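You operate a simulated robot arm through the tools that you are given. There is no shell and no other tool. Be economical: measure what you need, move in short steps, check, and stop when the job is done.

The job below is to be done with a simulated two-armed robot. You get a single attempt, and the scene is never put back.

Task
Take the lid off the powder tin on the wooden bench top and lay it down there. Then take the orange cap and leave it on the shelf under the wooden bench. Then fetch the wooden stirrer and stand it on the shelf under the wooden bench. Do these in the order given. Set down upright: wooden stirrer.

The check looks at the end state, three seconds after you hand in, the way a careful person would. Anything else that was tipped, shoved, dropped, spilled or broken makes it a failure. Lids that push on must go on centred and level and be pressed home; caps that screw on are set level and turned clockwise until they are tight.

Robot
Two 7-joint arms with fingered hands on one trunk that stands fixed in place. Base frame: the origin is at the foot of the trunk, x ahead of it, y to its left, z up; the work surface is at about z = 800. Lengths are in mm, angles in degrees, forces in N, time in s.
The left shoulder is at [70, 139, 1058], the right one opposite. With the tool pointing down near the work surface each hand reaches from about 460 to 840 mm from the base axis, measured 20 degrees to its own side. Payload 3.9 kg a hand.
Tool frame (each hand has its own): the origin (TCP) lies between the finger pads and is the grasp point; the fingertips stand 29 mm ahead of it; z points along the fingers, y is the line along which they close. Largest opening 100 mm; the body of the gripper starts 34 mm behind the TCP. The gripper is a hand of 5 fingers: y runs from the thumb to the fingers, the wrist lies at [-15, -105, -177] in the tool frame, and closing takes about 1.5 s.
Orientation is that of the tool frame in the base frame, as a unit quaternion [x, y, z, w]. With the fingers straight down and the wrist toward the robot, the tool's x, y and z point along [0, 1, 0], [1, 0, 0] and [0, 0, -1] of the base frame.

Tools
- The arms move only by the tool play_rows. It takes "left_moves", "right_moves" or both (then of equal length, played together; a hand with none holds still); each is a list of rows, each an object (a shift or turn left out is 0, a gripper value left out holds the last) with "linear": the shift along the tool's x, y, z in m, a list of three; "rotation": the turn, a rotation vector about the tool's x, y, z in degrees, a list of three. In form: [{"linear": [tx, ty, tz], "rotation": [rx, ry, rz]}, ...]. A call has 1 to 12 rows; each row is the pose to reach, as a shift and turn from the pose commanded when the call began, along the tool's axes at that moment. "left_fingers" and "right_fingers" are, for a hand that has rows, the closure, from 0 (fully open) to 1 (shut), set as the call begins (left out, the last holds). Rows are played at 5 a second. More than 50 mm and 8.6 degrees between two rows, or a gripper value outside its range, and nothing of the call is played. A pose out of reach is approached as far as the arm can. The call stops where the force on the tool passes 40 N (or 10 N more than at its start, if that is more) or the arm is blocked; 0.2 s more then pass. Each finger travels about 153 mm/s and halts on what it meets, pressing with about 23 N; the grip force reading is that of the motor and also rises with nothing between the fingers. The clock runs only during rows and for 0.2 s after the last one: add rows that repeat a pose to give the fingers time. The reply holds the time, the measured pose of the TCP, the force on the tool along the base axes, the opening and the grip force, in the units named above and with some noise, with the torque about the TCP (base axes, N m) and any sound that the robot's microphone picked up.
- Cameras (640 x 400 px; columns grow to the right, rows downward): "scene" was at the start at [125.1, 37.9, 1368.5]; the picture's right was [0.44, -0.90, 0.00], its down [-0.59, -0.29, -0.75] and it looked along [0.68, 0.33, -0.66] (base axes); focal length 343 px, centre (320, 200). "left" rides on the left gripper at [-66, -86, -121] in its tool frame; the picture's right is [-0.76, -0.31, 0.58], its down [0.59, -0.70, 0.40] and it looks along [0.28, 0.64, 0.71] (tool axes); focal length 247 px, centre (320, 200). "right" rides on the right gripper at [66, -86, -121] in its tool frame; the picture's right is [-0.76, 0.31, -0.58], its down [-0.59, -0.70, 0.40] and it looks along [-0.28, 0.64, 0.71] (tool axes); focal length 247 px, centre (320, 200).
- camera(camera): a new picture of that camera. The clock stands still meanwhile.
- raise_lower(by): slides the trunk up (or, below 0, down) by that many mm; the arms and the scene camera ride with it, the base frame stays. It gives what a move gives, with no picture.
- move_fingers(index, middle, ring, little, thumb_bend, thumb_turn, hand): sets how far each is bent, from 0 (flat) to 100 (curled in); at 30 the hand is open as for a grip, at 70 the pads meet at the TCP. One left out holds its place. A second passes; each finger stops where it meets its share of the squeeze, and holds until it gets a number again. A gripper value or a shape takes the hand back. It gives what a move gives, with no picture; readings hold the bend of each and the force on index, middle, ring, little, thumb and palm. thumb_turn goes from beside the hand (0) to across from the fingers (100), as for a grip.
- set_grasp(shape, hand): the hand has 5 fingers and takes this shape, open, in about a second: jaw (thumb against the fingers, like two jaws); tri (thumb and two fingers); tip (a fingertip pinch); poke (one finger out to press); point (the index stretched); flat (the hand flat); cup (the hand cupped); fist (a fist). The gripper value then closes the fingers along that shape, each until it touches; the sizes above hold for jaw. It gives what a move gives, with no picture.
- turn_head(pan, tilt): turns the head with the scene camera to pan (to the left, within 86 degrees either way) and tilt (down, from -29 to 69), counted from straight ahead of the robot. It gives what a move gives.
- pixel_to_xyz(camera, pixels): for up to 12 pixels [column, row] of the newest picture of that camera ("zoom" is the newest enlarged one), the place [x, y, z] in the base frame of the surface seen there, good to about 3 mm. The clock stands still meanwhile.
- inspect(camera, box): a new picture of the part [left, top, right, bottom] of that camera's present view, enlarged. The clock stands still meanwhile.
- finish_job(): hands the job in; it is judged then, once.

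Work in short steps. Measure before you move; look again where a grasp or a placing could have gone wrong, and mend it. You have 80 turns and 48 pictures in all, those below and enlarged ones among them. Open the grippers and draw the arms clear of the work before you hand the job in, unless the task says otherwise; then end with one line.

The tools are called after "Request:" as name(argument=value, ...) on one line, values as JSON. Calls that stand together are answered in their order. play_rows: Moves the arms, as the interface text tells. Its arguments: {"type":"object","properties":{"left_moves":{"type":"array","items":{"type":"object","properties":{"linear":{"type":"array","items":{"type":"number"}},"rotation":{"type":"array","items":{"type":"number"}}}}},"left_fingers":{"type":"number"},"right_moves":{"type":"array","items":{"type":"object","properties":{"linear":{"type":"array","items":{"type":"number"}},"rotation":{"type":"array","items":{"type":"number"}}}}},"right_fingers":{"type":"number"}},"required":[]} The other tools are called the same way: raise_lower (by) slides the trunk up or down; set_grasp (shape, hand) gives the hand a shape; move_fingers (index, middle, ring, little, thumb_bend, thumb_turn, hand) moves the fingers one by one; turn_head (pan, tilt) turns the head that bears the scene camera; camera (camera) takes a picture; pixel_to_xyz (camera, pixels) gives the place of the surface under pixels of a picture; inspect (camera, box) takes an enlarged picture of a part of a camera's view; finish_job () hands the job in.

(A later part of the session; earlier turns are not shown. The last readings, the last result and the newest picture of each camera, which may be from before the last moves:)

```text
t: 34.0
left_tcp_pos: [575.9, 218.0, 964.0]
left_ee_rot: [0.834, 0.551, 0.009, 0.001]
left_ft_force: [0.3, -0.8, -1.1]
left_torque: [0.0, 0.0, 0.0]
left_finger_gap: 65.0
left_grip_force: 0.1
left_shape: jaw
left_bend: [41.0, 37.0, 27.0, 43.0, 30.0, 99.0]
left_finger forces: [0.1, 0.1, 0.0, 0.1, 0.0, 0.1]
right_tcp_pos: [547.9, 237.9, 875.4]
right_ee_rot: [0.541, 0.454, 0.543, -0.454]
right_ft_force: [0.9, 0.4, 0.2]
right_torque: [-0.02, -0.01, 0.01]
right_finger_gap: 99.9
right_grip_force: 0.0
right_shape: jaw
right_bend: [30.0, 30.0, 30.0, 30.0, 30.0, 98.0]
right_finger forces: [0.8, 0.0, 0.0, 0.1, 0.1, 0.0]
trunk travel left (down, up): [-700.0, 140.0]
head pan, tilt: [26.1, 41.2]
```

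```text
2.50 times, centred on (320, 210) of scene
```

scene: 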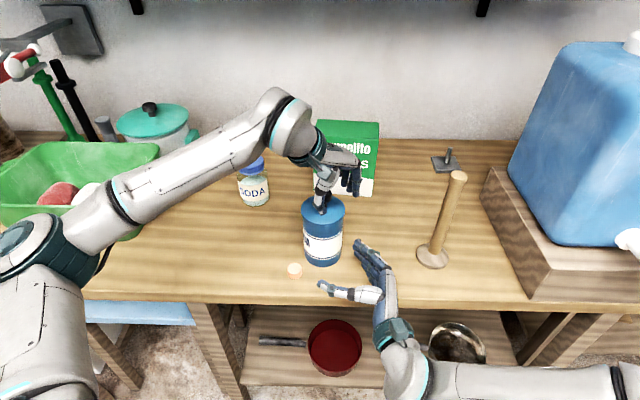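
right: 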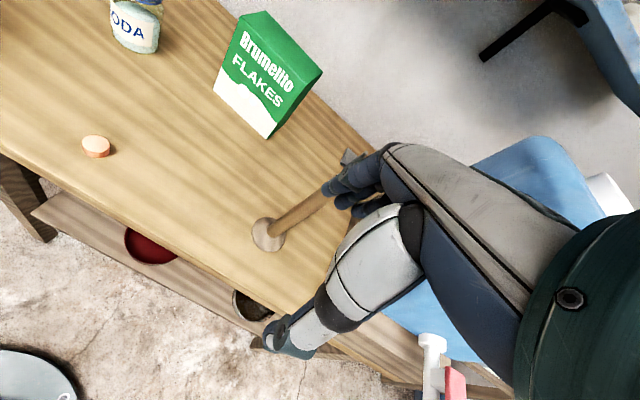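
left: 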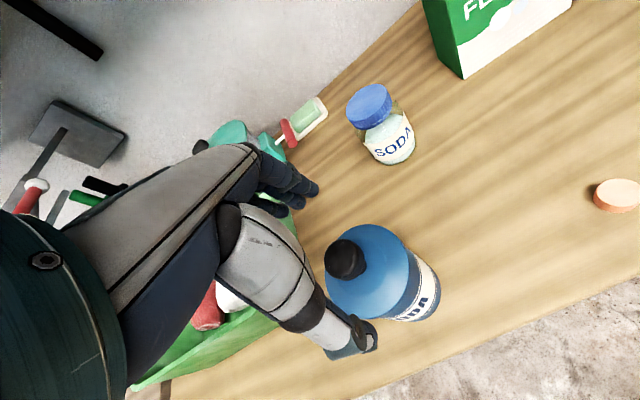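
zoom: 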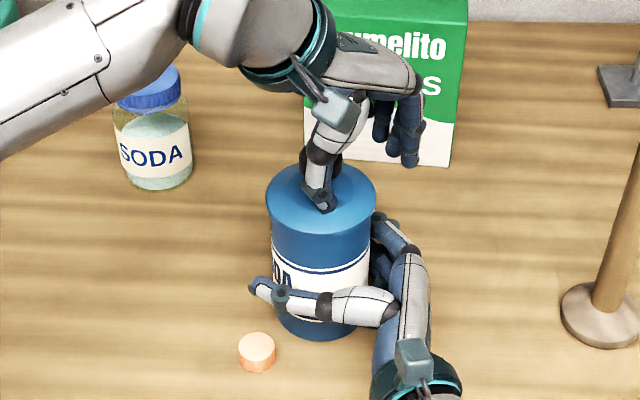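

Straddled. Closing the right hand on the tin body.

Request:
play_rows(right_moves=[{}, {}, {}, {}, {}, {}, {}], right_fingers=1)

Request:
inspect(camera="scene", box=[220, 130, 420, 290])

Request:
pixel_to_xyz(camera="zoom", pixels=[[265, 200], [374, 195], [300, 225], [345, 165], [290, 175]])

```text
t: 35.6
left_tcp_pos: [576.3, 218.4, 962.6]
left_ee_rot: [0.834, 0.552, 0.008, 0.001]
left_ft_force: [-0.1, -0.4, -0.8]
left_torque: [-0.01, 0.04, -0.01]
left_finger_gap: 64.8
left_grip_force: 0.1
left_shape: jaw
left_bend: [41.0, 37.0, 27.0, 43.0, 30.0, 99.0]
left_finger forces: [0.1, 0.0, 0.0, 0.0, 0.2, 0.1]
right_tcp_pos: [549.6, 236.6, 875.5]
right_ee_rot: [0.542, 0.454, 0.543, -0.454]
right_ft_force: [0.8, 0.1, 0.6]
right_torque: [-0.04, -0.11, 0.06]
right_finger_gap: 72.9
right_grip_force: 23.2
right_shape: jaw
right_bend: [33.0, 35.0, 26.0, 38.0, 31.0, 99.0]
right_finger forces: [13.3, 5.9, 2.8, 1.4, 22.3, 0.0]
trunk travel left (down, up): [-700.0, 140.0]
head pan, tilt: [26.1, 41.2]
```

```text
2.50 times, centred on (320, 210) of scene
```

zoom: 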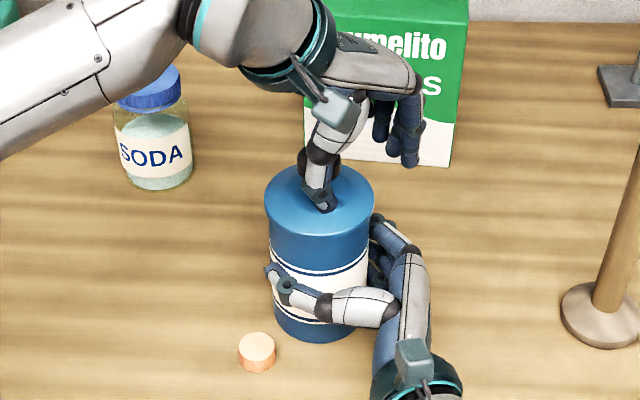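

```text
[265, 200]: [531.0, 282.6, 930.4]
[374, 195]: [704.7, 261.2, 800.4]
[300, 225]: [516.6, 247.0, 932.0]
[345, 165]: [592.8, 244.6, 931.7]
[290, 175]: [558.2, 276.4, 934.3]
```

The right hand holds the tin firmly (73 mm). Now I re-centre the left hand on the knob (≈(551,243)): open fully, rise, shift.

Request:
play_rows(left_moves=[{"linear": [0, 0, -0.003]}, {"linear": [0, 0, -0.005]}, {"linear": [0, 0, -0.005]}, {"linear": [0.006, -0.016, -0.005]}, {"linear": [0.012, -0.03, -0.005]}, {"linear": [0.012, -0.03, -0.005]}], left_fingers=0)

Request:
inspect(camera="left", box=[200, 120, 480, 360])

```text
t: 37.0
left_tcp_pos: [552.2, 240.6, 967.7]
left_ee_rot: [0.833, 0.553, 0.009, 0.001]
left_ft_force: [0.1, 0.7, -0.4]
left_torque: [-0.01, 0.03, 0.01]
left_finger_gap: 99.7
left_grip_force: 0.0
left_shape: jaw
left_bend: [30.0, 30.0, 30.0, 30.0, 30.0, 98.0]
left_finger forces: [0.1, 0.1, 0.0, 0.0, 0.0, 0.0]
right_tcp_pos: [549.6, 237.1, 875.8]
right_ee_rot: [0.54, 0.455, 0.544, -0.454]
right_ft_force: [1.2, -0.2, -0.1]
right_torque: [-0.01, -0.1, 0.0]
right_finger_gap: 72.5
right_grip_force: 23.3
right_shape: jaw
right_bend: [33.0, 35.0, 26.0, 38.0, 31.0, 99.0]
right_finger forces: [13.4, 6.0, 2.9, 1.5, 22.6, 0.1]
trunk travel left (down, up): [-700.0, 140.0]
head pan, tilt: [26.1, 41.2]
```

```text
1.67 times, centred on (340, 240) of left
```

zoom: 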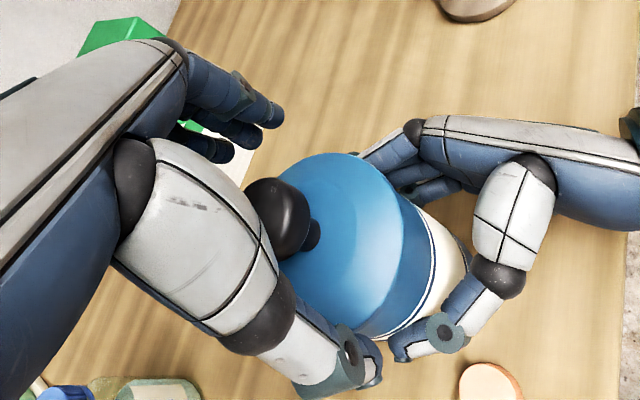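

The knob (≈(315,248) in the left view) is on the TCP. Close the left hand and pull up gently.

Request:
play_rows(left_moves=[{}, {}, {}, {}, {}, {}, {}, {}, {}], left_fingers=1)

Request:
play_rows(left_moves=[{"linear": [0, 0, -0.004]}, {"linear": [0, 0, -0.008]}, {"linear": [0, 0, -0.012]}, {"linear": [0, 0, -0.016]}, {"linear": [0, 0, -0.02]}, {"linear": [0, 0, -0.02]}])

Request:
inspect(camera="scene", box=[220, 130, 420, 290])

```text
t: 39.0
left_tcp_pos: [553.4, 241.9, 967.2]
left_ee_rot: [0.834, 0.551, 0.008, 0.001]
left_ft_force: [2.2, 0.3, -5.8]
left_torque: [-0.06, -0.15, -0.03]
left_finger_gap: 16.3
left_grip_force: 22.9
left_shape: jaw
left_bend: [66.0, 65.0, 70.0, 70.0, 74.0, 100.0]
left_finger forces: [11.7, 7.6, 0.1, 0.0, 18.3, 0.0]
right_tcp_pos: [550.1, 238.4, 875.1]
right_ee_rot: [0.541, 0.454, 0.543, -0.454]
right_ft_force: [-2.1, 0.2, 2.8]
right_torque: [-0.03, -0.09, 0.03]
right_finger_gap: 72.0
right_grip_force: 23.1
right_shape: jaw
right_bend: [34.0, 35.0, 26.0, 39.0, 31.0, 98.0]
right_finger forces: [12.9, 5.6, 2.2, 1.4, 23.4, 0.1]
trunk travel left (down, up): [-700.0, 140.0]
head pan, tilt: [26.1, 41.2]
```

```text
t: 40.4
left_tcp_pos: [553.3, 240.1, 988.0]
left_ee_rot: [0.834, 0.552, 0.008, 0.0]
left_ft_force: [0.7, 0.2, -0.2]
left_torque: [0.02, -0.01, -0.01]
left_finger_gap: 16.7
left_grip_force: 23.0
left_shape: jaw
left_bend: [66.0, 65.0, 70.0, 70.0, 75.0, 100.0]
left_finger forces: [12.1, 7.0, 0.1, 0.1, 16.8, 0.1]
right_tcp_pos: [550.2, 238.1, 876.0]
right_ee_rot: [0.541, 0.455, 0.543, -0.454]
right_ft_force: [-0.2, 0.5, -0.2]
right_torque: [-0.01, -0.1, -0.01]
right_finger_gap: 71.8
right_grip_force: 22.8
right_shape: jaw
right_bend: [34.0, 35.0, 26.0, 39.0, 31.0, 99.0]
right_finger forces: [13.4, 6.1, 2.7, 1.9, 23.4, 0.1]
trunk travel left (down, up): [-700.0, 140.0]
head pan, tilt: [26.1, 41.2]
heard: snap
```

```text
2.50 times, centred on (320, 210) of scene
```

zoom: 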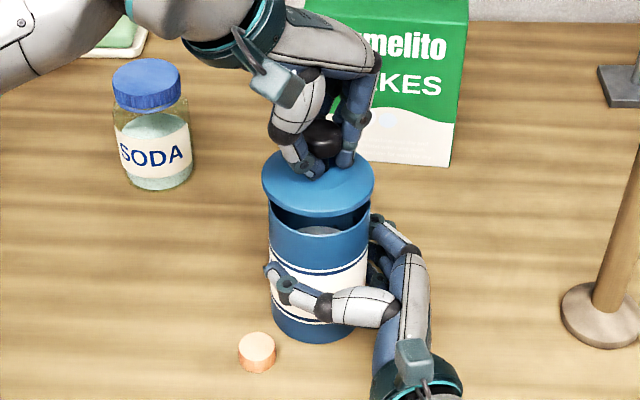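

The lid snapped free. I raise it and carry it to a clear place at about (504, 387).

Request:
play_rows(left_moves=[{"linear": [0, 0, -0.02]}, {"linear": [0, 0, -0.04]}, {"linear": [0.02, -0.018, -0.04]}, {"linear": [0.04, -0.036, -0.04]}, {"linear": [0.06, -0.053, -0.04]}, {"linear": [0.08, -0.071, -0.04]}, {"linear": [0.1, -0.089, -0.04]}, {"linear": [0.116, -0.103, -0.04]}, {"linear": [0.116, -0.103, -0.04]}])

Request:
play_rows(right_moves=[{}, {}, {}, {}, {}, {}], right_fingers=0)

```text
t: 42.4
left_tcp_pos: [503.2, 387.8, 1029.8]
left_ee_rot: [0.834, 0.551, 0.008, 0.001]
left_ft_force: [0.0, -0.3, -0.1]
left_torque: [0.0, -0.01, 0.01]
left_finger_gap: 17.4
left_grip_force: 23.1
left_shape: jaw
left_bend: [66.0, 65.0, 70.0, 70.0, 75.0, 100.0]
left_finger forces: [11.9, 7.0, 0.0, 0.1, 16.5, 0.0]
right_tcp_pos: [550.3, 237.2, 875.1]
right_ee_rot: [0.541, 0.454, 0.543, -0.454]
right_ft_force: [-0.6, 1.1, 0.6]
right_torque: [-0.02, -0.04, -0.02]
right_finger_gap: 71.9
right_grip_force: 22.7
right_shape: jaw
right_bend: [34.0, 35.0, 26.0, 39.0, 31.0, 99.0]
right_finger forces: [13.2, 6.1, 2.7, 1.8, 23.5, 0.0]
trunk travel left (down, up): [-700.0, 140.0]
head pan, tilt: [26.1, 41.2]
```

```text
t: 43.8
left_tcp_pos: [502.9, 387.2, 1029.1]
left_ee_rot: [0.834, 0.552, 0.008, 0.0]
left_ft_force: [-0.6, 0.4, -0.4]
left_torque: [-0.03, -0.01, 0.03]
left_finger_gap: 17.0
left_grip_force: 22.5
left_shape: jaw
left_bend: [66.0, 65.0, 70.0, 70.0, 75.0, 100.0]
left_finger forces: [11.9, 7.0, 0.0, 0.1, 16.4, 0.1]
right_tcp_pos: [550.3, 237.6, 875.3]
right_ee_rot: [0.541, 0.454, 0.543, -0.454]
right_ft_force: [0.7, -0.2, 0.4]
right_torque: [0.02, 0.01, 0.02]
right_finger_gap: 99.8
right_grip_force: 0.1
right_shape: jaw
right_bend: [30.0, 30.0, 30.0, 30.0, 30.0, 98.0]
right_finger forces: [0.0, 0.0, 0.1, 0.1, 0.0, 0.0]
trunk travel left (down, up): [-700.0, 140.0]
head pan, tilt: [26.1, 41.2]
```

Right hand backs straight off the tin, while the left lowers the lid to z≈865.

Request:
play_rows(left_moves=[{"linear": [0, 0, 0.02]}, {"linear": [0, 0, 0.04]}, {"linear": [0, 0, 0.06]}, {"linear": [0, 0, 0.08]}, {"linear": [0, 0, 0.1]}, {"linear": [0, 0, 0.12]}, {"linear": [0, 0, 0.14]}, {"linear": [0, 0, 0.155]}, {"linear": [0, 0, 0.165]}, {"linear": [0, 0, 0.165]}], right_moves=[{"linear": [0, 0, -0.015]}, {"linear": [0, 0, -0.03]}, {"linear": [0, 0, -0.05]}, {"linear": [0, 0, -0.07]}, {"linear": [0, 0, -0.09]}, {"linear": [0, 0, -0.11]}, {"linear": [0, -0.03, -0.13]}, {"linear": [0.03, -0.05, -0.15]}, {"linear": [0.06, -0.06, -0.17]}, {"linear": [0.08, -0.06, -0.19]}])

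Request:
camera(camera="scene")

```text
t: 46.0
left_tcp_pos: [504.3, 388.0, 864.5]
left_ee_rot: [0.834, 0.552, 0.009, 0.001]
left_ft_force: [0.5, -0.3, 0.0]
left_torque: [0.01, -0.02, 0.01]
left_finger_gap: 16.9
left_grip_force: 22.7
left_shape: jaw
left_bend: [66.0, 65.0, 70.0, 70.0, 75.0, 100.0]
left_finger forces: [11.6, 6.9, 0.0, 0.0, 16.3, 0.0]
right_tcp_pos: [456.4, 59.6, 957.3]
right_ee_rot: [0.541, 0.454, 0.543, -0.454]
right_ft_force: [0.3, 0.5, 0.5]
right_torque: [0.0, 0.01, 0.03]
right_finger_gap: 99.9
right_grip_force: 0.0
right_shape: jaw
right_bend: [30.0, 30.0, 30.0, 30.0, 30.0, 98.0]
right_finger forces: [0.0, 0.0, 0.0, 0.0, 0.0, 0.0]
trunk travel left (down, up): [-700.0, 140.0]
head pan, tilt: [26.1, 41.2]
```

```text
22 pictures are left
```

scene: 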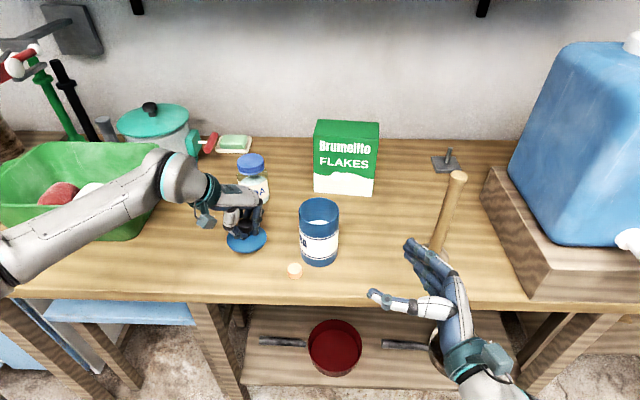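

Lid above the bench. Lowering carefully to contact.

Request:
play_rows(left_moves=[{"linear": [0, 0, 0.006]}, {"linear": [0, 0, 0.012]}, {"linear": [0, 0, 0.015]}, {"linear": [0, 0, 0.015]}])

Request:
inspect(camera="scene", box=[190, 160, 350, 280])

Request:
pixel_to_xyz(camera="zoom", pixels=[[155, 300], [230, 325], [280, 310]])

```text
t: 47.0
left_tcp_pos: [504.6, 389.4, 850.3]
left_ee_rot: [0.834, 0.552, 0.009, 0.001]
left_ft_force: [-1.4, 1.2, 4.3]
left_torque: [-0.03, -0.06, -0.02]
left_finger_gap: 17.3
left_grip_force: 23.1
left_shape: jaw
left_bend: [66.0, 65.0, 70.0, 70.0, 75.0, 100.0]
left_finger forces: [11.1, 6.3, 0.0, 0.1, 17.2, 0.1]
right_tcp_pos: [455.9, 60.6, 957.0]
right_ee_rot: [0.541, 0.454, 0.543, -0.455]
right_ft_force: [-0.4, -0.3, 0.7]
right_torque: [0.02, -0.01, -0.04]
right_finger_gap: 99.7
right_grip_force: 0.0
right_shape: jaw
right_bend: [30.0, 30.0, 30.0, 30.0, 30.0, 98.0]
right_finger forces: [0.1, 0.0, 0.1, 0.0, 0.1, 0.0]
trunk travel left (down, up): [-700.0, 140.0]
head pan, tilt: [26.1, 41.2]
```

```text
3.33 times, centred on (270, 220) of scene
```

zoom: 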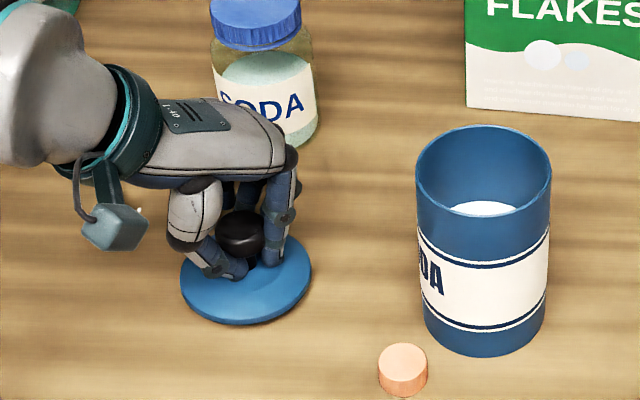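

```text
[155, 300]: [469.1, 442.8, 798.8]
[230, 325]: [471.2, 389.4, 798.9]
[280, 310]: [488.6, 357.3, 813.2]
```

Lid touches the bench (+4 N). Release and rise straight up.

Request:
play_rows(left_moves=[{}, {}, {}, {}, {}, {}, {"linear": [0, 0, -0.02]}, {"linear": [0, 0, -0.05]}, {"linear": [0, 0, -0.09]}, {"linear": [0, 0, -0.12]}, {"linear": [0, 0, -0.12]}], left_fingers=0)

Request:
inspect(camera="scene", box=[190, 160, 350, 280])

Request:
pixel_to_xyz(camera="zoom", pixels=[[402, 355], [402, 385], [380, 362], [425, 362]])

```text
t: 49.4
left_tcp_pos: [504.2, 388.3, 969.6]
left_ee_rot: [0.834, 0.552, 0.009, 0.001]
left_ft_force: [0.1, 0.0, 1.0]
left_torque: [-0.04, 0.0, 0.0]
left_finger_gap: 99.9
left_grip_force: 0.0
left_shape: jaw
left_bend: [30.0, 30.0, 30.0, 30.0, 30.0, 98.0]
left_finger forces: [0.0, 0.1, 0.0, 0.1, 0.0, 0.0]
right_tcp_pos: [457.5, 59.3, 957.4]
right_ee_rot: [0.541, 0.455, 0.543, -0.453]
right_ft_force: [-0.7, 0.0, 0.5]
right_torque: [-0.01, 0.02, -0.02]
right_finger_gap: 99.7
right_grip_force: 0.0
right_shape: jaw
right_bend: [30.0, 30.0, 30.0, 30.0, 30.0, 98.0]
right_finger forces: [0.0, 0.1, 0.0, 0.1, 0.0, 0.1]
trunk travel left (down, up): [-700.0, 140.0]
head pan, tilt: [26.1, 41.2]
```

```text
3.33 times, centred on (270, 220) of scene
```

zoom: 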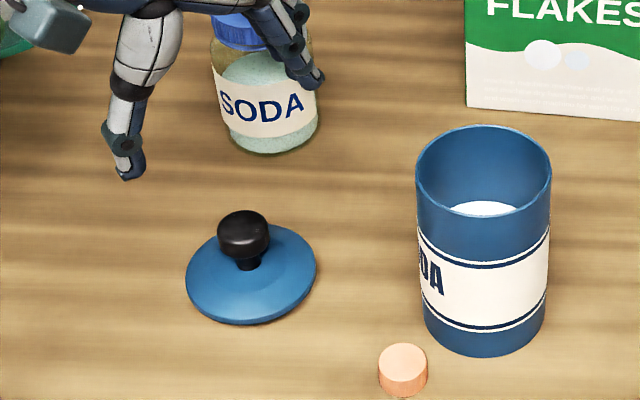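

```text
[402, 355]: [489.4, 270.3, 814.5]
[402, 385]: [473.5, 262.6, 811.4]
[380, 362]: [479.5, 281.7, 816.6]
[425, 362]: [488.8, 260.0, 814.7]
```

The lid lies flat. The tin stands too close to the cap for the hand, so I'll take the open tin by its body and put it back where it stood. Measuring its rim.

Request:
pixel_to_xyz(camera="zoom", pixels=[[418, 185], [550, 185], [485, 228], [440, 220], [530, 220], [484, 345], [428, 310], [545, 310], [484, 128], [244, 218], [200, 300], [312, 270]])

```text
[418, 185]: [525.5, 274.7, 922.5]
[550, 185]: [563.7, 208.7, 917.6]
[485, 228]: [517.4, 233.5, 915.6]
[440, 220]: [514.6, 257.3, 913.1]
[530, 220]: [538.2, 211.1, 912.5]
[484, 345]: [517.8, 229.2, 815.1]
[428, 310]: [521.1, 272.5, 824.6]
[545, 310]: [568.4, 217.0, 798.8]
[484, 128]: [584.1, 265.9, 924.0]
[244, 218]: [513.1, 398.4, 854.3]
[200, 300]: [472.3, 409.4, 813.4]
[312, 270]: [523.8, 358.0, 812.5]
```

Rim centre ≈ (548, 245), Ø76. Left hand moves above the tin.

Request:
play_rows(left_moves=[{"linear": [0, 0, -0.03]}, {"linear": [-0.02, 0.018, -0.04]}, {"linear": [-0.045, 0.038, -0.04]}, {"linear": [-0.07, 0.058, -0.04]}, {"linear": [-0.095, 0.08, -0.04]}, {"linear": [-0.1145, 0.0964, -0.04]}, {"linear": [-0.1145, 0.0964, -0.03]}, {"linear": [-0.1145, 0.0964, -0.03]}])

Request:
camera(camera="left")

```text
t: 51.2
left_tcp_pos: [546.7, 245.1, 999.0]
left_ee_rot: [0.834, 0.552, 0.008, 0.001]
left_ft_force: [-0.1, -0.2, -0.4]
left_torque: [0.01, -0.01, -0.03]
left_finger_gap: 99.8
left_grip_force: 0.1
left_shape: jaw
left_bend: [30.0, 30.0, 30.0, 30.0, 30.0, 98.0]
left_finger forces: [0.0, 0.0, 0.0, 0.0, 0.0, 0.0]
right_tcp_pos: [456.9, 60.8, 957.5]
right_ee_rot: [0.541, 0.454, 0.543, -0.455]
right_ft_force: [0.4, -0.7, 0.1]
right_torque: [-0.04, -0.01, 0.0]
right_finger_gap: 100.0
right_grip_force: 0.1
right_shape: jaw
right_bend: [30.0, 30.0, 30.0, 30.0, 30.0, 98.0]
right_finger forces: [0.0, 0.0, 0.0, 0.0, 0.1, 0.1]
trunk travel left (down, up): [-700.0, 140.0]
head pan, tilt: [26.1, 41.2]
```

```text
19 pictures are left
```

left: 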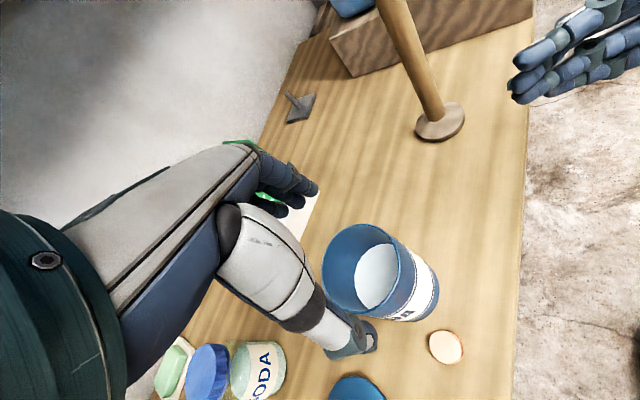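

The rim (centre (362,270)) is where the tool axis passes. Descend to z≈918 and close.

Request:
play_rows(left_moves=[{"linear": [0, 0, 0.025]}, {"linear": [0, 0, 0.045]}, {"linear": [0, 0, 0.06]}, {"linear": [0, 0, 0.072]}, {"linear": [0, 0, 0.081]}, {"linear": [0, 0, 0.081]}])

Request:
play_rows(left_moves=[{}, {}, {}, {}, {}, {}, {}], left_fingers=1)

Request:
inspect(camera="scene", box=[220, 130, 420, 290])

```text
t: 52.6
left_tcp_pos: [548.5, 244.8, 916.4]
left_ee_rot: [0.833, 0.552, 0.009, 0.002]
left_ft_force: [0.3, -0.6, 0.5]
left_torque: [-0.02, 0.0, 0.0]
left_finger_gap: 99.9
left_grip_force: 0.1
left_shape: jaw
left_bend: [30.0, 30.0, 30.0, 30.0, 30.0, 98.0]
left_finger forces: [0.5, 0.1, 0.0, 0.0, 0.1, 0.0]
right_tcp_pos: [457.1, 60.0, 956.3]
right_ee_rot: [0.541, 0.454, 0.543, -0.455]
right_ft_force: [0.2, 0.1, 0.3]
right_torque: [-0.02, 0.02, -0.01]
right_finger_gap: 99.7
right_grip_force: 0.1
right_shape: jaw
right_bend: [30.0, 30.0, 30.0, 30.0, 30.0, 98.0]
right_finger forces: [0.1, 0.0, 0.1, 0.0, 0.0, 0.1]
trunk travel left (down, up): [-700.0, 140.0]
head pan, tilt: [26.1, 41.2]
```

```text
t: 54.2
left_tcp_pos: [548.5, 244.8, 917.3]
left_ee_rot: [0.834, 0.552, 0.009, 0.002]
left_ft_force: [-1.8, -0.6, 2.0]
left_torque: [0.13, 0.2, 0.05]
left_finger_gap: 73.3
left_grip_force: 23.1
left_shape: jaw
left_bend: [33.0, 35.0, 27.0, 40.0, 31.0, 99.0]
left_finger forces: [14.1, 6.1, 0.3, 0.1, 21.3, 0.1]
right_tcp_pos: [457.2, 60.2, 957.0]
right_ee_rot: [0.541, 0.454, 0.543, -0.454]
right_ft_force: [0.4, 0.6, 0.0]
right_torque: [0.03, -0.02, 0.03]
right_finger_gap: 99.7
right_grip_force: 0.1
right_shape: jaw
right_bend: [30.0, 30.0, 30.0, 30.0, 30.0, 98.0]
right_finger forces: [0.0, 0.0, 0.0, 0.1, 0.0, 0.1]
trunk travel left (down, up): [-700.0, 140.0]
head pan, tilt: [26.1, 41.2]
```

```text
2.50 times, centred on (320, 210) of scene
```

zoom: 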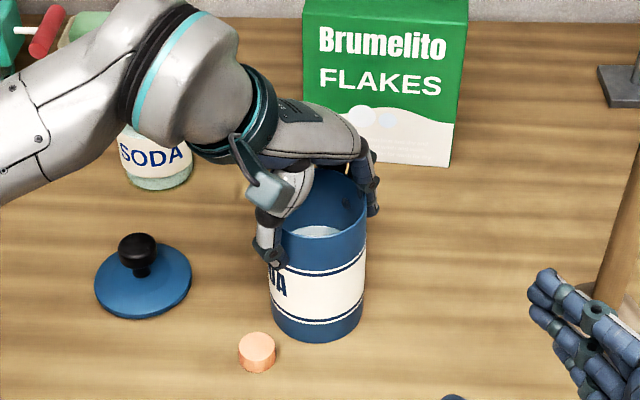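

Firm grip. Lift 80 mm, carry above the lid to (470, 370), and turn the wrist back by 23°.

Request:
play_rows(left_moves=[{"linear": [0, 0, -0.025]}, {"linear": [0, 0, -0.055]}, {"linear": [0, 0, -0.08]}, {"linear": [0.02, -0.03, -0.08]}, {"linear": [0.04, -0.06, -0.08]}, {"linear": [0.06, -0.085, -0.08]}, {"linear": [0.075, -0.107, -0.08]}, {"linear": [0.085, -0.121, -0.08], "rotation": [0, 0, -5]}, {"linear": [0.085, -0.121, -0.08], "rotation": [0, 0, -11]}, {"linear": [0.085, -0.121, -0.08], "rotation": [0, 0, -17]}, {"linear": [0.085, -0.121, -0.08], "rotation": [0, 0, -23]}, {"linear": [0.085, -0.121, -0.08], "rotation": [0, 0, -23]}])

```text
t: 56.8
left_tcp_pos: [466.8, 375.2, 994.9]
left_ee_rot: [0.709, 0.705, 0.007, 0.001]
left_ft_force: [-0.1, 0.2, -3.6]
left_torque: [-0.01, 0.03, 0.02]
left_finger_gap: 66.2
left_grip_force: 22.6
left_shape: jaw
left_bend: [34.0, 35.0, 27.0, 40.0, 32.0, 99.0]
left_finger forces: [13.4, 6.5, 0.4, 0.0, 20.6, 0.1]
left hand out of reach, approached as far as the arm can: row 11, 12
right_tcp_pos: [457.6, 58.6, 956.4]
right_ee_rot: [0.541, 0.454, 0.543, -0.454]
right_ft_force: [0.0, -0.5, -0.2]
right_torque: [0.03, -0.03, -0.01]
right_finger_gap: 99.7
right_grip_force: 0.0
right_shape: jaw
right_bend: [30.0, 30.0, 30.0, 30.0, 30.0, 98.0]
right_finger forces: [0.0, 0.0, 0.1, 0.0, 0.0, 0.2]
trunk travel left (down, up): [-700.0, 140.0]
head pan, tilt: [26.1, 41.2]
```

Tin still held. Move on to (419, 471) and lower to just above the bench.

Request:
play_rows(left_moves=[{"linear": [0.03, -0.015, 0]}, {"linear": [0.06, -0.03, 0]}, {"linear": [0.096, -0.048, 0]}, {"linear": [0.096, -0.048, 0]}, {"linear": [0.096, -0.048, 0.025]}, {"linear": [0.096, -0.048, 0.05]}, {"linear": [0.096, -0.048, 0.065]}, {"linear": [0.096, -0.048, 0.072]}, {"linear": [0.096, -0.048, 0.072]}])

Request:
inspect(camera="scene", box=[100, 130, 340, 290])

```text
t: 58.8
left_tcp_pos: [419.4, 471.3, 923.3]
left_ee_rot: [0.707, 0.708, 0.008, 0.002]
left_ft_force: [0.6, 0.2, -2.7]
left_torque: [-0.01, 0.06, -0.03]
left_finger_gap: 65.9
left_grip_force: 23.0
left_shape: jaw
left_bend: [34.0, 35.0, 27.0, 40.0, 32.0, 99.0]
left_finger forces: [13.1, 6.7, 0.5, 0.0, 20.5, 0.1]
right_tcp_pos: [457.1, 60.2, 956.1]
right_ee_rot: [0.541, 0.454, 0.543, -0.454]
right_ft_force: [0.6, 0.4, 0.3]
right_torque: [0.0, -0.02, 0.01]
right_finger_gap: 99.8
right_grip_force: 0.0
right_shape: jaw
right_bend: [30.0, 30.0, 30.0, 30.0, 30.0, 98.0]
right_finger forces: [0.0, 0.0, 0.0, 0.1, 0.1, 0.1]
trunk travel left (down, up): [-700.0, 140.0]
head pan, tilt: [26.1, 41.2]
```

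```text
2.50 times, centred on (220, 210) of scene
```

zoom: 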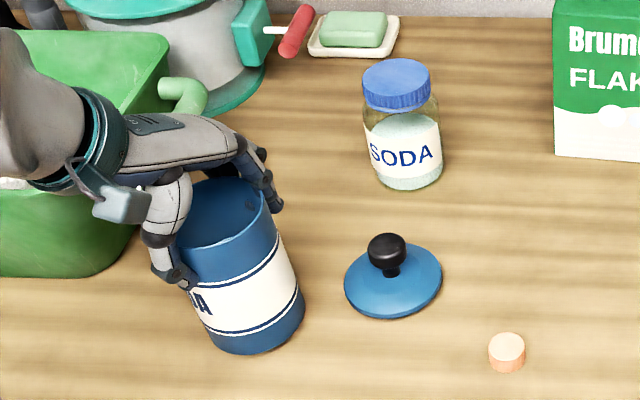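

Just above the bench. Lower to contact.

Request:
play_rows(left_moves=[{"linear": [0, 0, 0.003]}, {"linear": [0, 0, 0.006]}, {"linear": [0, 0, 0.006]}])

```text
t: 59.6
left_tcp_pos: [420.4, 471.1, 917.6]
left_ee_rot: [0.707, 0.707, 0.009, 0.003]
left_ft_force: [0.1, -1.0, 1.1]
left_torque: [0.03, 0.05, 0.0]
left_finger_gap: 65.9
left_grip_force: 22.8
left_shape: jaw
left_bend: [34.0, 35.0, 27.0, 40.0, 32.0, 99.0]
left_finger forces: [14.3, 6.6, 0.6, 0.0, 21.0, 0.1]
right_tcp_pos: [457.8, 60.6, 956.4]
right_ee_rot: [0.542, 0.454, 0.543, -0.454]
right_ft_force: [-1.1, 0.3, -0.2]
right_torque: [-0.01, 0.02, -0.02]
right_finger_gap: 99.9
right_grip_force: 0.0
right_shape: jaw
right_bend: [30.0, 30.0, 30.0, 30.0, 30.0, 98.0]
right_finger forces: [0.0, 0.0, 0.0, 0.0, 0.0, 0.1]
trunk travel left (down, up): [-700.0, 140.0]
head pan, tilt: [26.1, 41.2]
```

Contact. Release and rise.

Request:
play_rows(left_moves=[{"linear": [0, 0, 0.001]}, {"linear": [0, 0, 0.001]}, {"linear": [0, 0, 0.001]}, {"linear": [0, 0, 0.001]}, {"linear": [0, 0, 0.001]}, {"linear": [0, 0, -0.02]}, {"linear": [0, 0, -0.05]}, {"linear": [0, 0, -0.08]}, {"linear": [0, 0, -0.11]}, {"linear": [0, 0, -0.11]}], left_fingers=0)

Request:
camera(camera="scene")

Request:
pixel_to_xyz(camera="scene", pixels=[[302, 266], [302, 269], [183, 240], [192, 268], [456, 176], [460, 172], [452, 174]])

```text
t: 61.8
left_tcp_pos: [418.1, 470.6, 1028.1]
left_ee_rot: [0.707, 0.707, 0.009, 0.003]
left_ft_force: [-0.7, -0.6, 0.8]
left_torque: [0.0, 0.02, -0.02]
left_finger_gap: 99.8
left_grip_force: 0.1
left_shape: jaw
left_bend: [30.0, 30.0, 30.0, 30.0, 30.0, 98.0]
left_finger forces: [0.1, 0.1, 0.1, 0.0, 0.0, 0.1]
right_tcp_pos: [458.3, 60.9, 956.4]
right_ee_rot: [0.541, 0.455, 0.543, -0.453]
right_ft_force: [-0.1, 0.0, 0.2]
right_torque: [0.03, -0.01, 0.02]
right_finger_gap: 99.9
right_grip_force: 0.0
right_shape: jaw
right_bend: [30.0, 30.0, 30.0, 30.0, 30.0, 98.0]
right_finger forces: [0.0, 0.0, 0.1, 0.0, 0.0, 0.0]
trunk travel left (down, up): [-700.0, 140.0]
head pan, tilt: [26.1, 41.2]
```

```text
16 pictures are left
```

scene: 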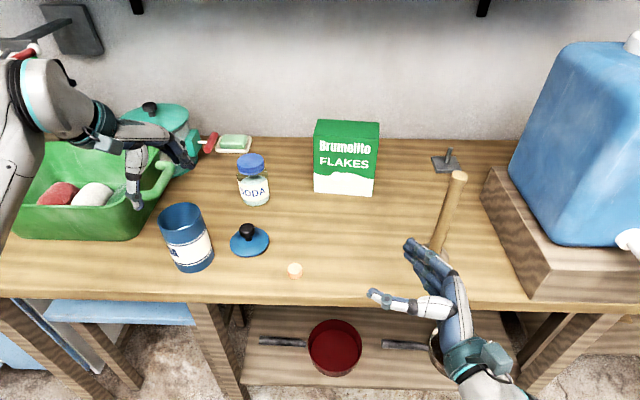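

```text
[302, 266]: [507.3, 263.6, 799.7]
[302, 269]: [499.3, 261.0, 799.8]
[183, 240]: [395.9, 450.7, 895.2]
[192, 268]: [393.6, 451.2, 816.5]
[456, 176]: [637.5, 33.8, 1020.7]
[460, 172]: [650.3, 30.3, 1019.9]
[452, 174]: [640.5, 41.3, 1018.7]
```

Tin is back at its place, lid at (250,240), cap at (295,270). Now the left hand turns inward and goes toward the cap.

Request:
play_rows(left_moves=[{"linear": [-0.016, 0.016, 0], "rotation": [0, 0, 5]}, {"linear": [-0.032, 0.032, 0], "rotation": [0, 0, 10]}, {"linear": [-0.05, 0.05, 0], "rotation": [0, 0, 15]}, {"linear": [-0.066, 0.066, 0], "rotation": [0, 0, 20]}, {"linear": [-0.082, 0.082, 0], "rotation": [0, 0, 25]}, {"linear": [-0.11, 0.08, 0], "rotation": [0, 0, 27]}, {"linear": [-0.14, 0.075, 0], "rotation": [0, 0, 27]}, {"linear": [-0.17, 0.07, 0.02], "rotation": [0, 0, 27]}, {"linear": [-0.2, 0.067, 0.05], "rotation": [0, 0, 27]}, {"linear": [-0.2, 0.067, 0.09], "rotation": [0, 0, 27]}, {"linear": [-0.2, 0.067, 0.12], "rotation": [0, 0, 27]}, {"linear": [-0.2, 0.067, 0.12], "rotation": [0, 0, 27]}])

Request:
camera(camera="left")

Request:
pixel_to_xyz(camera="left", pixels=[[385, 275], [385, 285], [395, 280]])

```text
t: 64.4
left_tcp_pos: [487.2, 271.6, 907.9]
left_ee_rot: [0.852, 0.523, 0.009, 0.0]
left_ft_force: [0.3, -0.5, -0.5]
left_torque: [0.0, 0.02, -0.03]
left_finger_gap: 99.7
left_grip_force: 0.0
left_shape: jaw
left_bend: [30.0, 30.0, 30.0, 30.0, 30.0, 98.0]
left_finger forces: [0.1, 0.0, 0.0, 0.0, 0.0, 0.0]
right_tcp_pos: [457.5, 59.7, 955.4]
right_ee_rot: [0.541, 0.454, 0.543, -0.454]
right_ft_force: [-0.2, -0.5, 0.2]
right_torque: [0.0, -0.01, 0.02]
right_finger_gap: 99.9
right_grip_force: 0.0
right_shape: jaw
right_bend: [30.0, 30.0, 30.0, 30.0, 30.0, 98.0]
right_finger forces: [0.0, 0.0, 0.0, 0.1, 0.0, 0.0]
trunk travel left (down, up): [-700.0, 140.0]
head pan, tilt: [26.1, 41.2]
```

```text
15 pictures are left
```

left: 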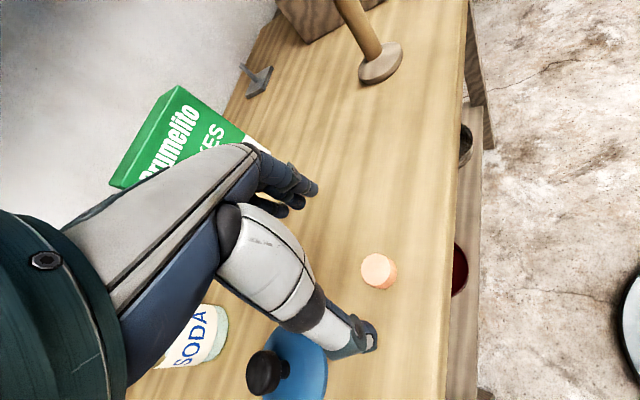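

```text
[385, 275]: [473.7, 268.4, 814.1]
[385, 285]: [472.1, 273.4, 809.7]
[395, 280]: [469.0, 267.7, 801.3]
```

The cap (375,270) lies on the tool axis. Descend to z≈832 and close.

Request:
play_rows(left_moves=[{"linear": [0, -0.002, 0.025]}, {"linear": [0, -0.002, 0.05]}, {"linear": [0, -0.002, 0.065]}, {"linear": [0, -0.002, 0.075]}, {"linear": [0, -0.002, 0.075]}])

Request:
play_rows(left_moves=[{}, {}, {}, {}, {}, {}, {}, {}, {}], left_fingers=1)

Request:
inspect(camera="scene", box=[220, 180, 380, 300])

```text
t: 65.6
left_tcp_pos: [481.1, 276.8, 832.7]
left_ee_rot: [0.853, 0.522, 0.009, 0.002]
left_ft_force: [-0.2, 0.1, 0.4]
left_torque: [0.02, -0.02, 0.01]
left_finger_gap: 99.9
left_grip_force: 0.0
left_shape: jaw
left_bend: [30.0, 30.0, 30.0, 30.0, 30.0, 98.0]
left_finger forces: [0.0, 0.0, 0.0, 0.1, 0.0, 0.0]
left hand out of reach, approached as far as the arm can: row 2, 3, 4, 5
right_tcp_pos: [457.2, 60.9, 957.5]
right_ee_rot: [0.541, 0.454, 0.543, -0.454]
right_ft_force: [-0.2, -0.5, 0.5]
right_torque: [0.01, -0.01, -0.01]
right_finger_gap: 100.0
right_grip_force: 0.0
right_shape: jaw
right_bend: [30.0, 30.0, 30.0, 30.0, 30.0, 98.0]
right_finger forces: [0.0, 0.1, 0.0, 0.1, 0.0, 0.0]
trunk travel left (down, up): [-700.0, 140.0]
head pan, tilt: [26.1, 41.2]
```

```text
t: 67.6
left_tcp_pos: [482.4, 275.7, 833.8]
left_ee_rot: [0.853, 0.522, 0.01, 0.002]
left_ft_force: [0.4, 0.5, 0.0]
left_torque: [0.01, 0.01, 0.04]
left_finger_gap: 17.0
left_grip_force: 23.0
left_shape: jaw
left_bend: [55.0, 67.0, 70.0, 69.0, 73.0, 100.0]
left_finger forces: [14.0, 5.6, 0.0, 0.0, 17.8, 0.1]
right_tcp_pos: [456.1, 60.0, 956.7]
right_ee_rot: [0.541, 0.455, 0.543, -0.454]
right_ft_force: [0.0, 0.4, 0.3]
right_torque: [0.0, 0.01, 0.01]
right_finger_gap: 100.2
right_grip_force: 0.0
right_shape: jaw
right_bend: [30.0, 30.0, 30.0, 30.0, 30.0, 98.0]
right_finger forces: [0.1, 0.0, 0.1, 0.0, 0.1, 0.0]
trunk travel left (down, up): [-700.0, 140.0]
head pan, tilt: [26.1, 41.2]
```

```text
3.33 times, centred on (300, 240) of scene
```

zoom: 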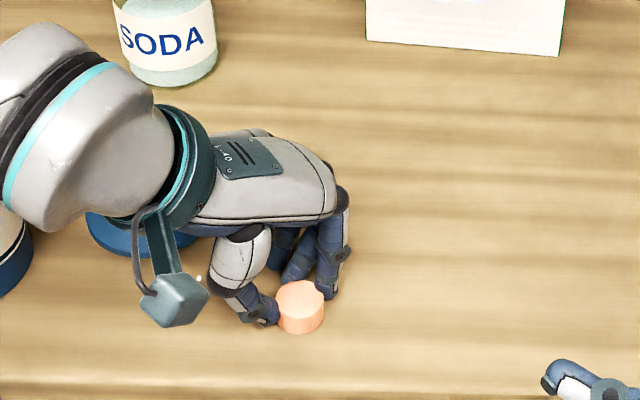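

The cap is held between thumb and index/middle. Lift 140 mm and draw back to in front of the bench at about (275, 430).

Request:
play_rows(left_moves=[{"linear": [0, 0, -0.02]}, {"linear": [0, 0, -0.06]}, {"linear": [0, 0, -0.1]}, {"linear": [0, 0, -0.14]}, {"linear": [0.006, -0.035, -0.14]}, {"linear": [0.012, -0.07, -0.14]}, {"linear": [0.018, -0.105, -0.14]}, {"linear": [0.024, -0.14, -0.14]}, {"linear": [0.03, -0.175, -0.14]}, {"linear": [0.036, -0.21, -0.14]}, {"linear": [0.04, -0.25, -0.14]}, {"linear": [0.04, -0.255, -0.14]}])

Request:
camera(camera="scene")

```text
t: 70.2
left_tcp_pos: [270.9, 427.2, 971.3]
left_ee_rot: [0.853, 0.523, 0.008, 0.0]
left_ft_force: [-0.3, 0.3, -0.5]
left_torque: [0.0, 0.0, 0.02]
left_finger_gap: 15.9
left_grip_force: 23.5
left_shape: jaw
left_bend: [55.0, 73.0, 70.0, 69.0, 75.0, 100.0]
left_finger forces: [15.2, 2.6, 0.0, 0.0, 15.6, 0.0]
right_tcp_pos: [457.8, 59.5, 957.0]
right_ee_rot: [0.541, 0.454, 0.543, -0.454]
right_ft_force: [-0.5, 0.2, -0.4]
right_torque: [0.0, -0.03, 0.01]
right_finger_gap: 99.8
right_grip_force: 0.2
right_shape: jaw
right_bend: [30.0, 30.0, 30.0, 30.0, 30.0, 98.0]
right_finger forces: [0.1, 0.0, 0.1, 0.0, 0.0, 0.1]
trunk travel left (down, up): [-700.0, 140.0]
head pan, tilt: [26.1, 41.2]
```

```text
13 pictures are left
```

scene: 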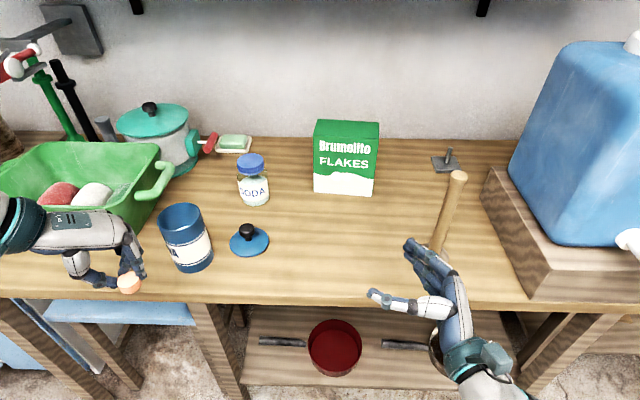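

The cap is held at (128,285). I draw both hands further back from the bench edge before lowering the trunk.

Request:
play_rows(left_moves=[{"linear": [-0.003, -0.02, 0]}, {"linear": [-0.006, -0.04, 0]}, {"linear": [-0.009, -0.06, 0]}, {"linear": [-0.012, -0.074, 0]}, {"linear": [-0.012, -0.074, 0]}], right_moves=[{"linear": [0, -0.025, -0.025]}, {"linear": [0, -0.05, -0.05]}, {"linear": [0, -0.075, -0.075]}, {"linear": [0, -0.09, -0.1]}, {"linear": [0, -0.09, -0.12]}])

```text
t: 71.4
left_tcp_pos: [199.0, 449.7, 969.5]
left_ee_rot: [0.853, 0.523, 0.008, 0.001]
left_ft_force: [0.6, -0.2, -0.3]
left_torque: [-0.01, -0.02, 0.03]
left_finger_gap: 15.5
left_grip_force: 22.8
left_shape: jaw
left_bend: [55.0, 73.0, 70.0, 69.0, 75.0, 100.0]
left_finger forces: [15.4, 2.5, 0.1, 0.0, 15.5, 0.0]
right_tcp_pos: [398.4, -36.3, 910.4]
right_ee_rot: [0.54, 0.455, 0.543, -0.454]
right_ft_force: [-0.5, -0.6, -0.1]
right_torque: [0.02, 0.0, 0.02]
right_finger_gap: 99.8
right_grip_force: 0.1
right_shape: jaw
right_bend: [30.0, 30.0, 30.0, 30.0, 30.0, 98.0]
right_finger forces: [0.0, 0.0, 0.1, 0.0, 0.0, 0.0]
right hand out of reach, approached as far as the arm can: row 2, 3, 4, 5
trunk travel left (down, up): [-700.0, 140.0]
head pan, tilt: [26.1, 41.2]
```

Both hands are clear in front (n ≈ 370 / 347, bench edge ≈ 498). Lower the trunk by 540.

Request:
raise_lower(by=-540)

Request:
camera(camera="scene")

```text
refused: -540 is not a number from -400 to 400
```

```text
12 pictures are left
```

scene: 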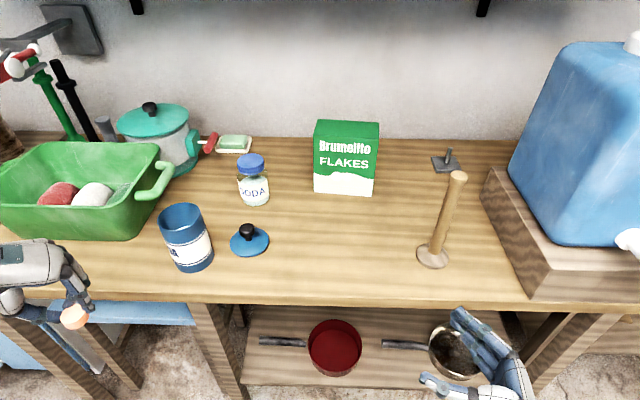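

The limit is 400 a call; I lower in two parts.

Request:
raise_lower(by=-270)

Request:
raise_lower(by=-270)

Request:
camera(camera="scene")

```text
t: 74.2
left_tcp_pos: [199.6, 450.6, 700.6]
left_ee_rot: [0.852, 0.523, 0.009, 0.001]
left_ft_force: [0.1, 0.2, -0.2]
left_torque: [0.01, -0.03, 0.03]
left_finger_gap: 15.7
left_grip_force: 22.8
left_shape: jaw
left_bend: [55.0, 73.0, 70.0, 69.0, 75.0, 100.0]
left_finger forces: [15.5, 2.4, 0.1, 0.1, 15.5, 0.0]
right_tcp_pos: [400.3, -36.3, 641.2]
right_ee_rot: [0.541, 0.455, 0.543, -0.454]
right_ft_force: [0.2, -0.5, -0.3]
right_torque: [-0.02, -0.02, 0.02]
right_finger_gap: 100.1
right_grip_force: 0.0
right_shape: jaw
right_bend: [30.0, 30.0, 30.0, 30.0, 30.0, 98.0]
right_finger forces: [0.0, 0.0, 0.0, 0.1, 0.0, 0.0]
trunk travel left (down, up): [-430.0, 410.0]
head pan, tilt: [26.1, 41.2]
```

```text
t: 76.9
left_tcp_pos: [199.7, 449.8, 430.6]
left_ee_rot: [0.852, 0.523, 0.009, 0.0]
left_ft_force: [0.2, 0.0, -0.5]
left_torque: [0.0, -0.02, -0.02]
left_finger_gap: 15.4
left_grip_force: 22.9
left_shape: jaw
left_bend: [55.0, 73.0, 70.0, 69.0, 75.0, 100.0]
left_finger forces: [15.4, 2.5, 0.1, 0.0, 15.6, 0.0]
right_tcp_pos: [400.0, -35.2, 369.6]
right_ee_rot: [0.541, 0.455, 0.543, -0.453]
right_ft_force: [0.1, 0.1, 0.1]
right_torque: [0.02, -0.01, 0.01]
right_finger_gap: 100.2
right_grip_force: 0.0
right_shape: jaw
right_bend: [30.0, 30.0, 30.0, 30.0, 30.0, 98.0]
right_finger forces: [0.0, 0.1, 0.0, 0.0, 0.0, 0.0]
trunk travel left (down, up): [-160.0, 680.0]
head pan, tilt: [26.1, 41.2]
```

```text
11 pictures are left
```

scene: 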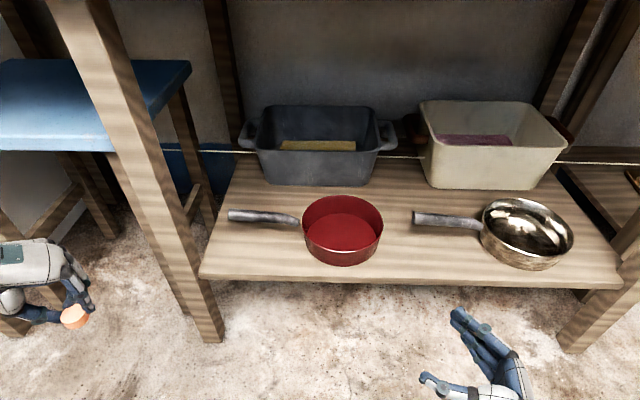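

Clear view of the shelf now. Measuring free spots, pans and handles.

Request:
pixel_to_xyz(camera="scene", pixels=[[230, 215], [296, 218], [250, 255], [215, 240], [305, 225], [345, 262], [380, 235], [395, 240], [414, 215], [445, 250], [485, 235], [400, 275]])

Request:
pixel_to_xyz(camera="scene", pixels=[[205, 275], [570, 285], [400, 195], [240, 195], [265, 182], [215, 330], [163, 240], [205, 240], [395, 180], [430, 255], [480, 220], [340, 200]])

```text
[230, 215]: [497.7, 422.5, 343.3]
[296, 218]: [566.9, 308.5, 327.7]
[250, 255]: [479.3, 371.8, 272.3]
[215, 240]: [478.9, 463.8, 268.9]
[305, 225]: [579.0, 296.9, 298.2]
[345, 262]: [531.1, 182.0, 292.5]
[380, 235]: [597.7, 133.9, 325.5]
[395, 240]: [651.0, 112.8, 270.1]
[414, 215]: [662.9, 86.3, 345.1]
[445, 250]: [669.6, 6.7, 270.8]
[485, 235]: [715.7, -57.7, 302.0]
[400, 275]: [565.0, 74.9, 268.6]
```

```text
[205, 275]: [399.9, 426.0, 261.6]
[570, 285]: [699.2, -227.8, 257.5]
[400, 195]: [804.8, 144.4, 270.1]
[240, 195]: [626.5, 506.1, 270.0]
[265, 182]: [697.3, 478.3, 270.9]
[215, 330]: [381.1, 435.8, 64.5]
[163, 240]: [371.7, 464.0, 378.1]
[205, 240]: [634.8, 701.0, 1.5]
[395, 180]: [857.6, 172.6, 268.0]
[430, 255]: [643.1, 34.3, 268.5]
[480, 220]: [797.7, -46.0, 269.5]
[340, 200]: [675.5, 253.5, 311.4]
```

Free spot behind the red pan's handle, ≈ (624, 377). I bring the cap in front of the bench and in over the shelf, past the left leg, at z≈430 (handle top ≈ 345).

Request:
play_rows(left_moves=[{"linear": [-0.003, 0.039, 0]}, {"linear": [-0.006, 0.078, 0]}, {"linear": [-0.01, 0.117, 0]}, {"linear": [-0.013, 0.156, 0]}, {"linear": [-0.016, 0.195, 0]}, {"linear": [-0.0194, 0.233, 0]}, {"linear": [-0.014, 0.273, 0]}, {"linear": [-0.006, 0.3137, 0]}, {"linear": [0.012, 0.338, 0]}, {"linear": [0.0318, 0.3628, 0]}, {"linear": [0.0318, 0.3628, 0]}])

Request:
camera(camera="scene")

```text
t: 79.3
left_tcp_pos: [532.9, 308.2, 435.9]
left_ee_rot: [0.855, 0.519, 0.011, -0.001]
left_ft_force: [-0.4, 0.3, 0.1]
left_torque: [-0.02, -0.03, -0.01]
left_finger_gap: 15.4
left_grip_force: 22.5
left_shape: jaw
left_bend: [55.0, 73.0, 70.0, 69.0, 75.0, 100.0]
left_finger forces: [15.2, 1.6, 0.0, 0.0, 15.3, 0.0]
right_tcp_pos: [398.5, -37.0, 373.3]
right_ee_rot: [0.538, 0.455, 0.545, -0.454]
right_ft_force: [0.8, -0.2, 0.8]
right_torque: [-0.01, -0.02, 0.01]
right_finger_gap: 100.0
right_grip_force: 0.2
right_shape: jaw
right_bend: [30.0, 30.0, 30.0, 30.0, 30.0, 98.0]
right_finger forces: [0.1, 0.1, 0.1, 0.0, 0.1, 0.0]
trunk travel left (down, up): [-160.0, 680.0]
head pan, tilt: [26.1, 41.2]
```

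```text
10 pictures are left
```

scene: 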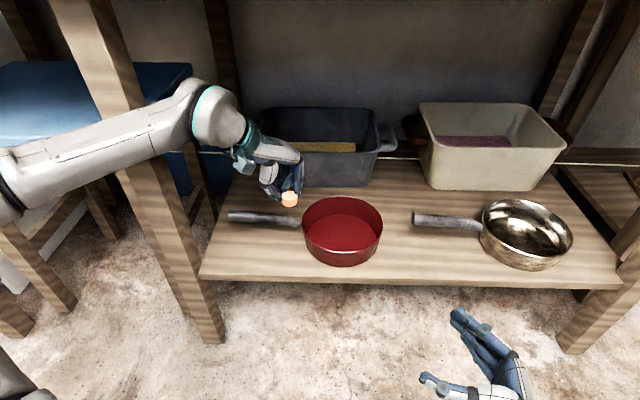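

The forearm comes close to the left leg, so going deeper is unwise. Instead I carry the cap over the pan to the free front strip between the pans, ≈ (586, 81), turning the hand inward a bit more.

Request:
play_rows(left_moves=[{"linear": [-0.026, 0.02, 0], "rotation": [0, 0, 2]}, {"linear": [-0.052, 0.042, 0], "rotation": [0, 0, 4]}, {"linear": [-0.078, 0.063, 0], "rotation": [0, 0, 7]}, {"linear": [-0.104, 0.084, 0], "rotation": [0, 0, 10]}, {"linear": [-0.13, 0.105, 0], "rotation": [0, 0, 13]}, {"linear": [-0.156, 0.126, 0], "rotation": [0, 0, 16]}, {"linear": [-0.175, 0.14, 0], "rotation": [0, 0, 18]}, {"linear": [-0.186, 0.149, 0], "rotation": [0, 0, 18]}, {"linear": [-0.186, 0.149, 0], "rotation": [0, 0, 18]}])

Request:
camera(camera="scene")

```text
t: 81.3
left_tcp_pos: [585.7, 79.8, 433.5]
left_ee_rot: [0.924, 0.383, 0.008, 0.0]
left_ft_force: [0.2, 0.0, 0.2]
left_torque: [-0.01, -0.01, -0.03]
left_finger_gap: 15.3
left_grip_force: 22.7
left_shape: jaw
left_bend: [55.0, 73.0, 70.0, 69.0, 75.0, 100.0]
left_finger forces: [15.3, 1.6, 0.0, 0.0, 15.2, 0.1]
right_tcp_pos: [398.3, -36.6, 370.1]
right_ee_rot: [0.54, 0.455, 0.543, -0.454]
right_ft_force: [-0.1, 0.3, -0.6]
right_torque: [0.01, 0.01, 0.02]
right_finger_gap: 100.1
right_grip_force: 0.2
right_shape: jaw
right_bend: [30.0, 30.0, 30.0, 30.0, 30.0, 98.0]
right_finger forces: [0.1, 0.0, 0.0, 0.0, 0.0, 0.0]
trunk travel left (down, up): [-160.0, 680.0]
head pan, tilt: [26.1, 41.2]
```

```text
9 pictures are left
```

scene: 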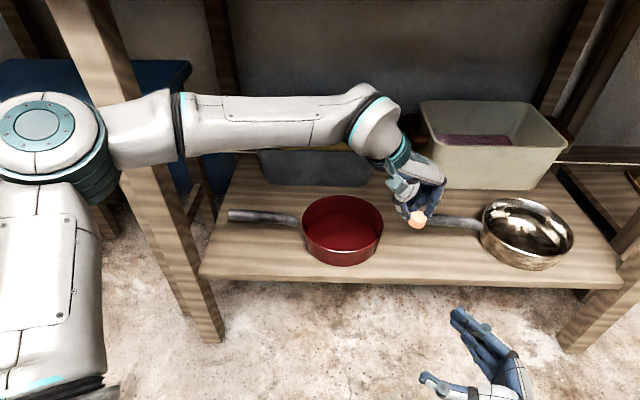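

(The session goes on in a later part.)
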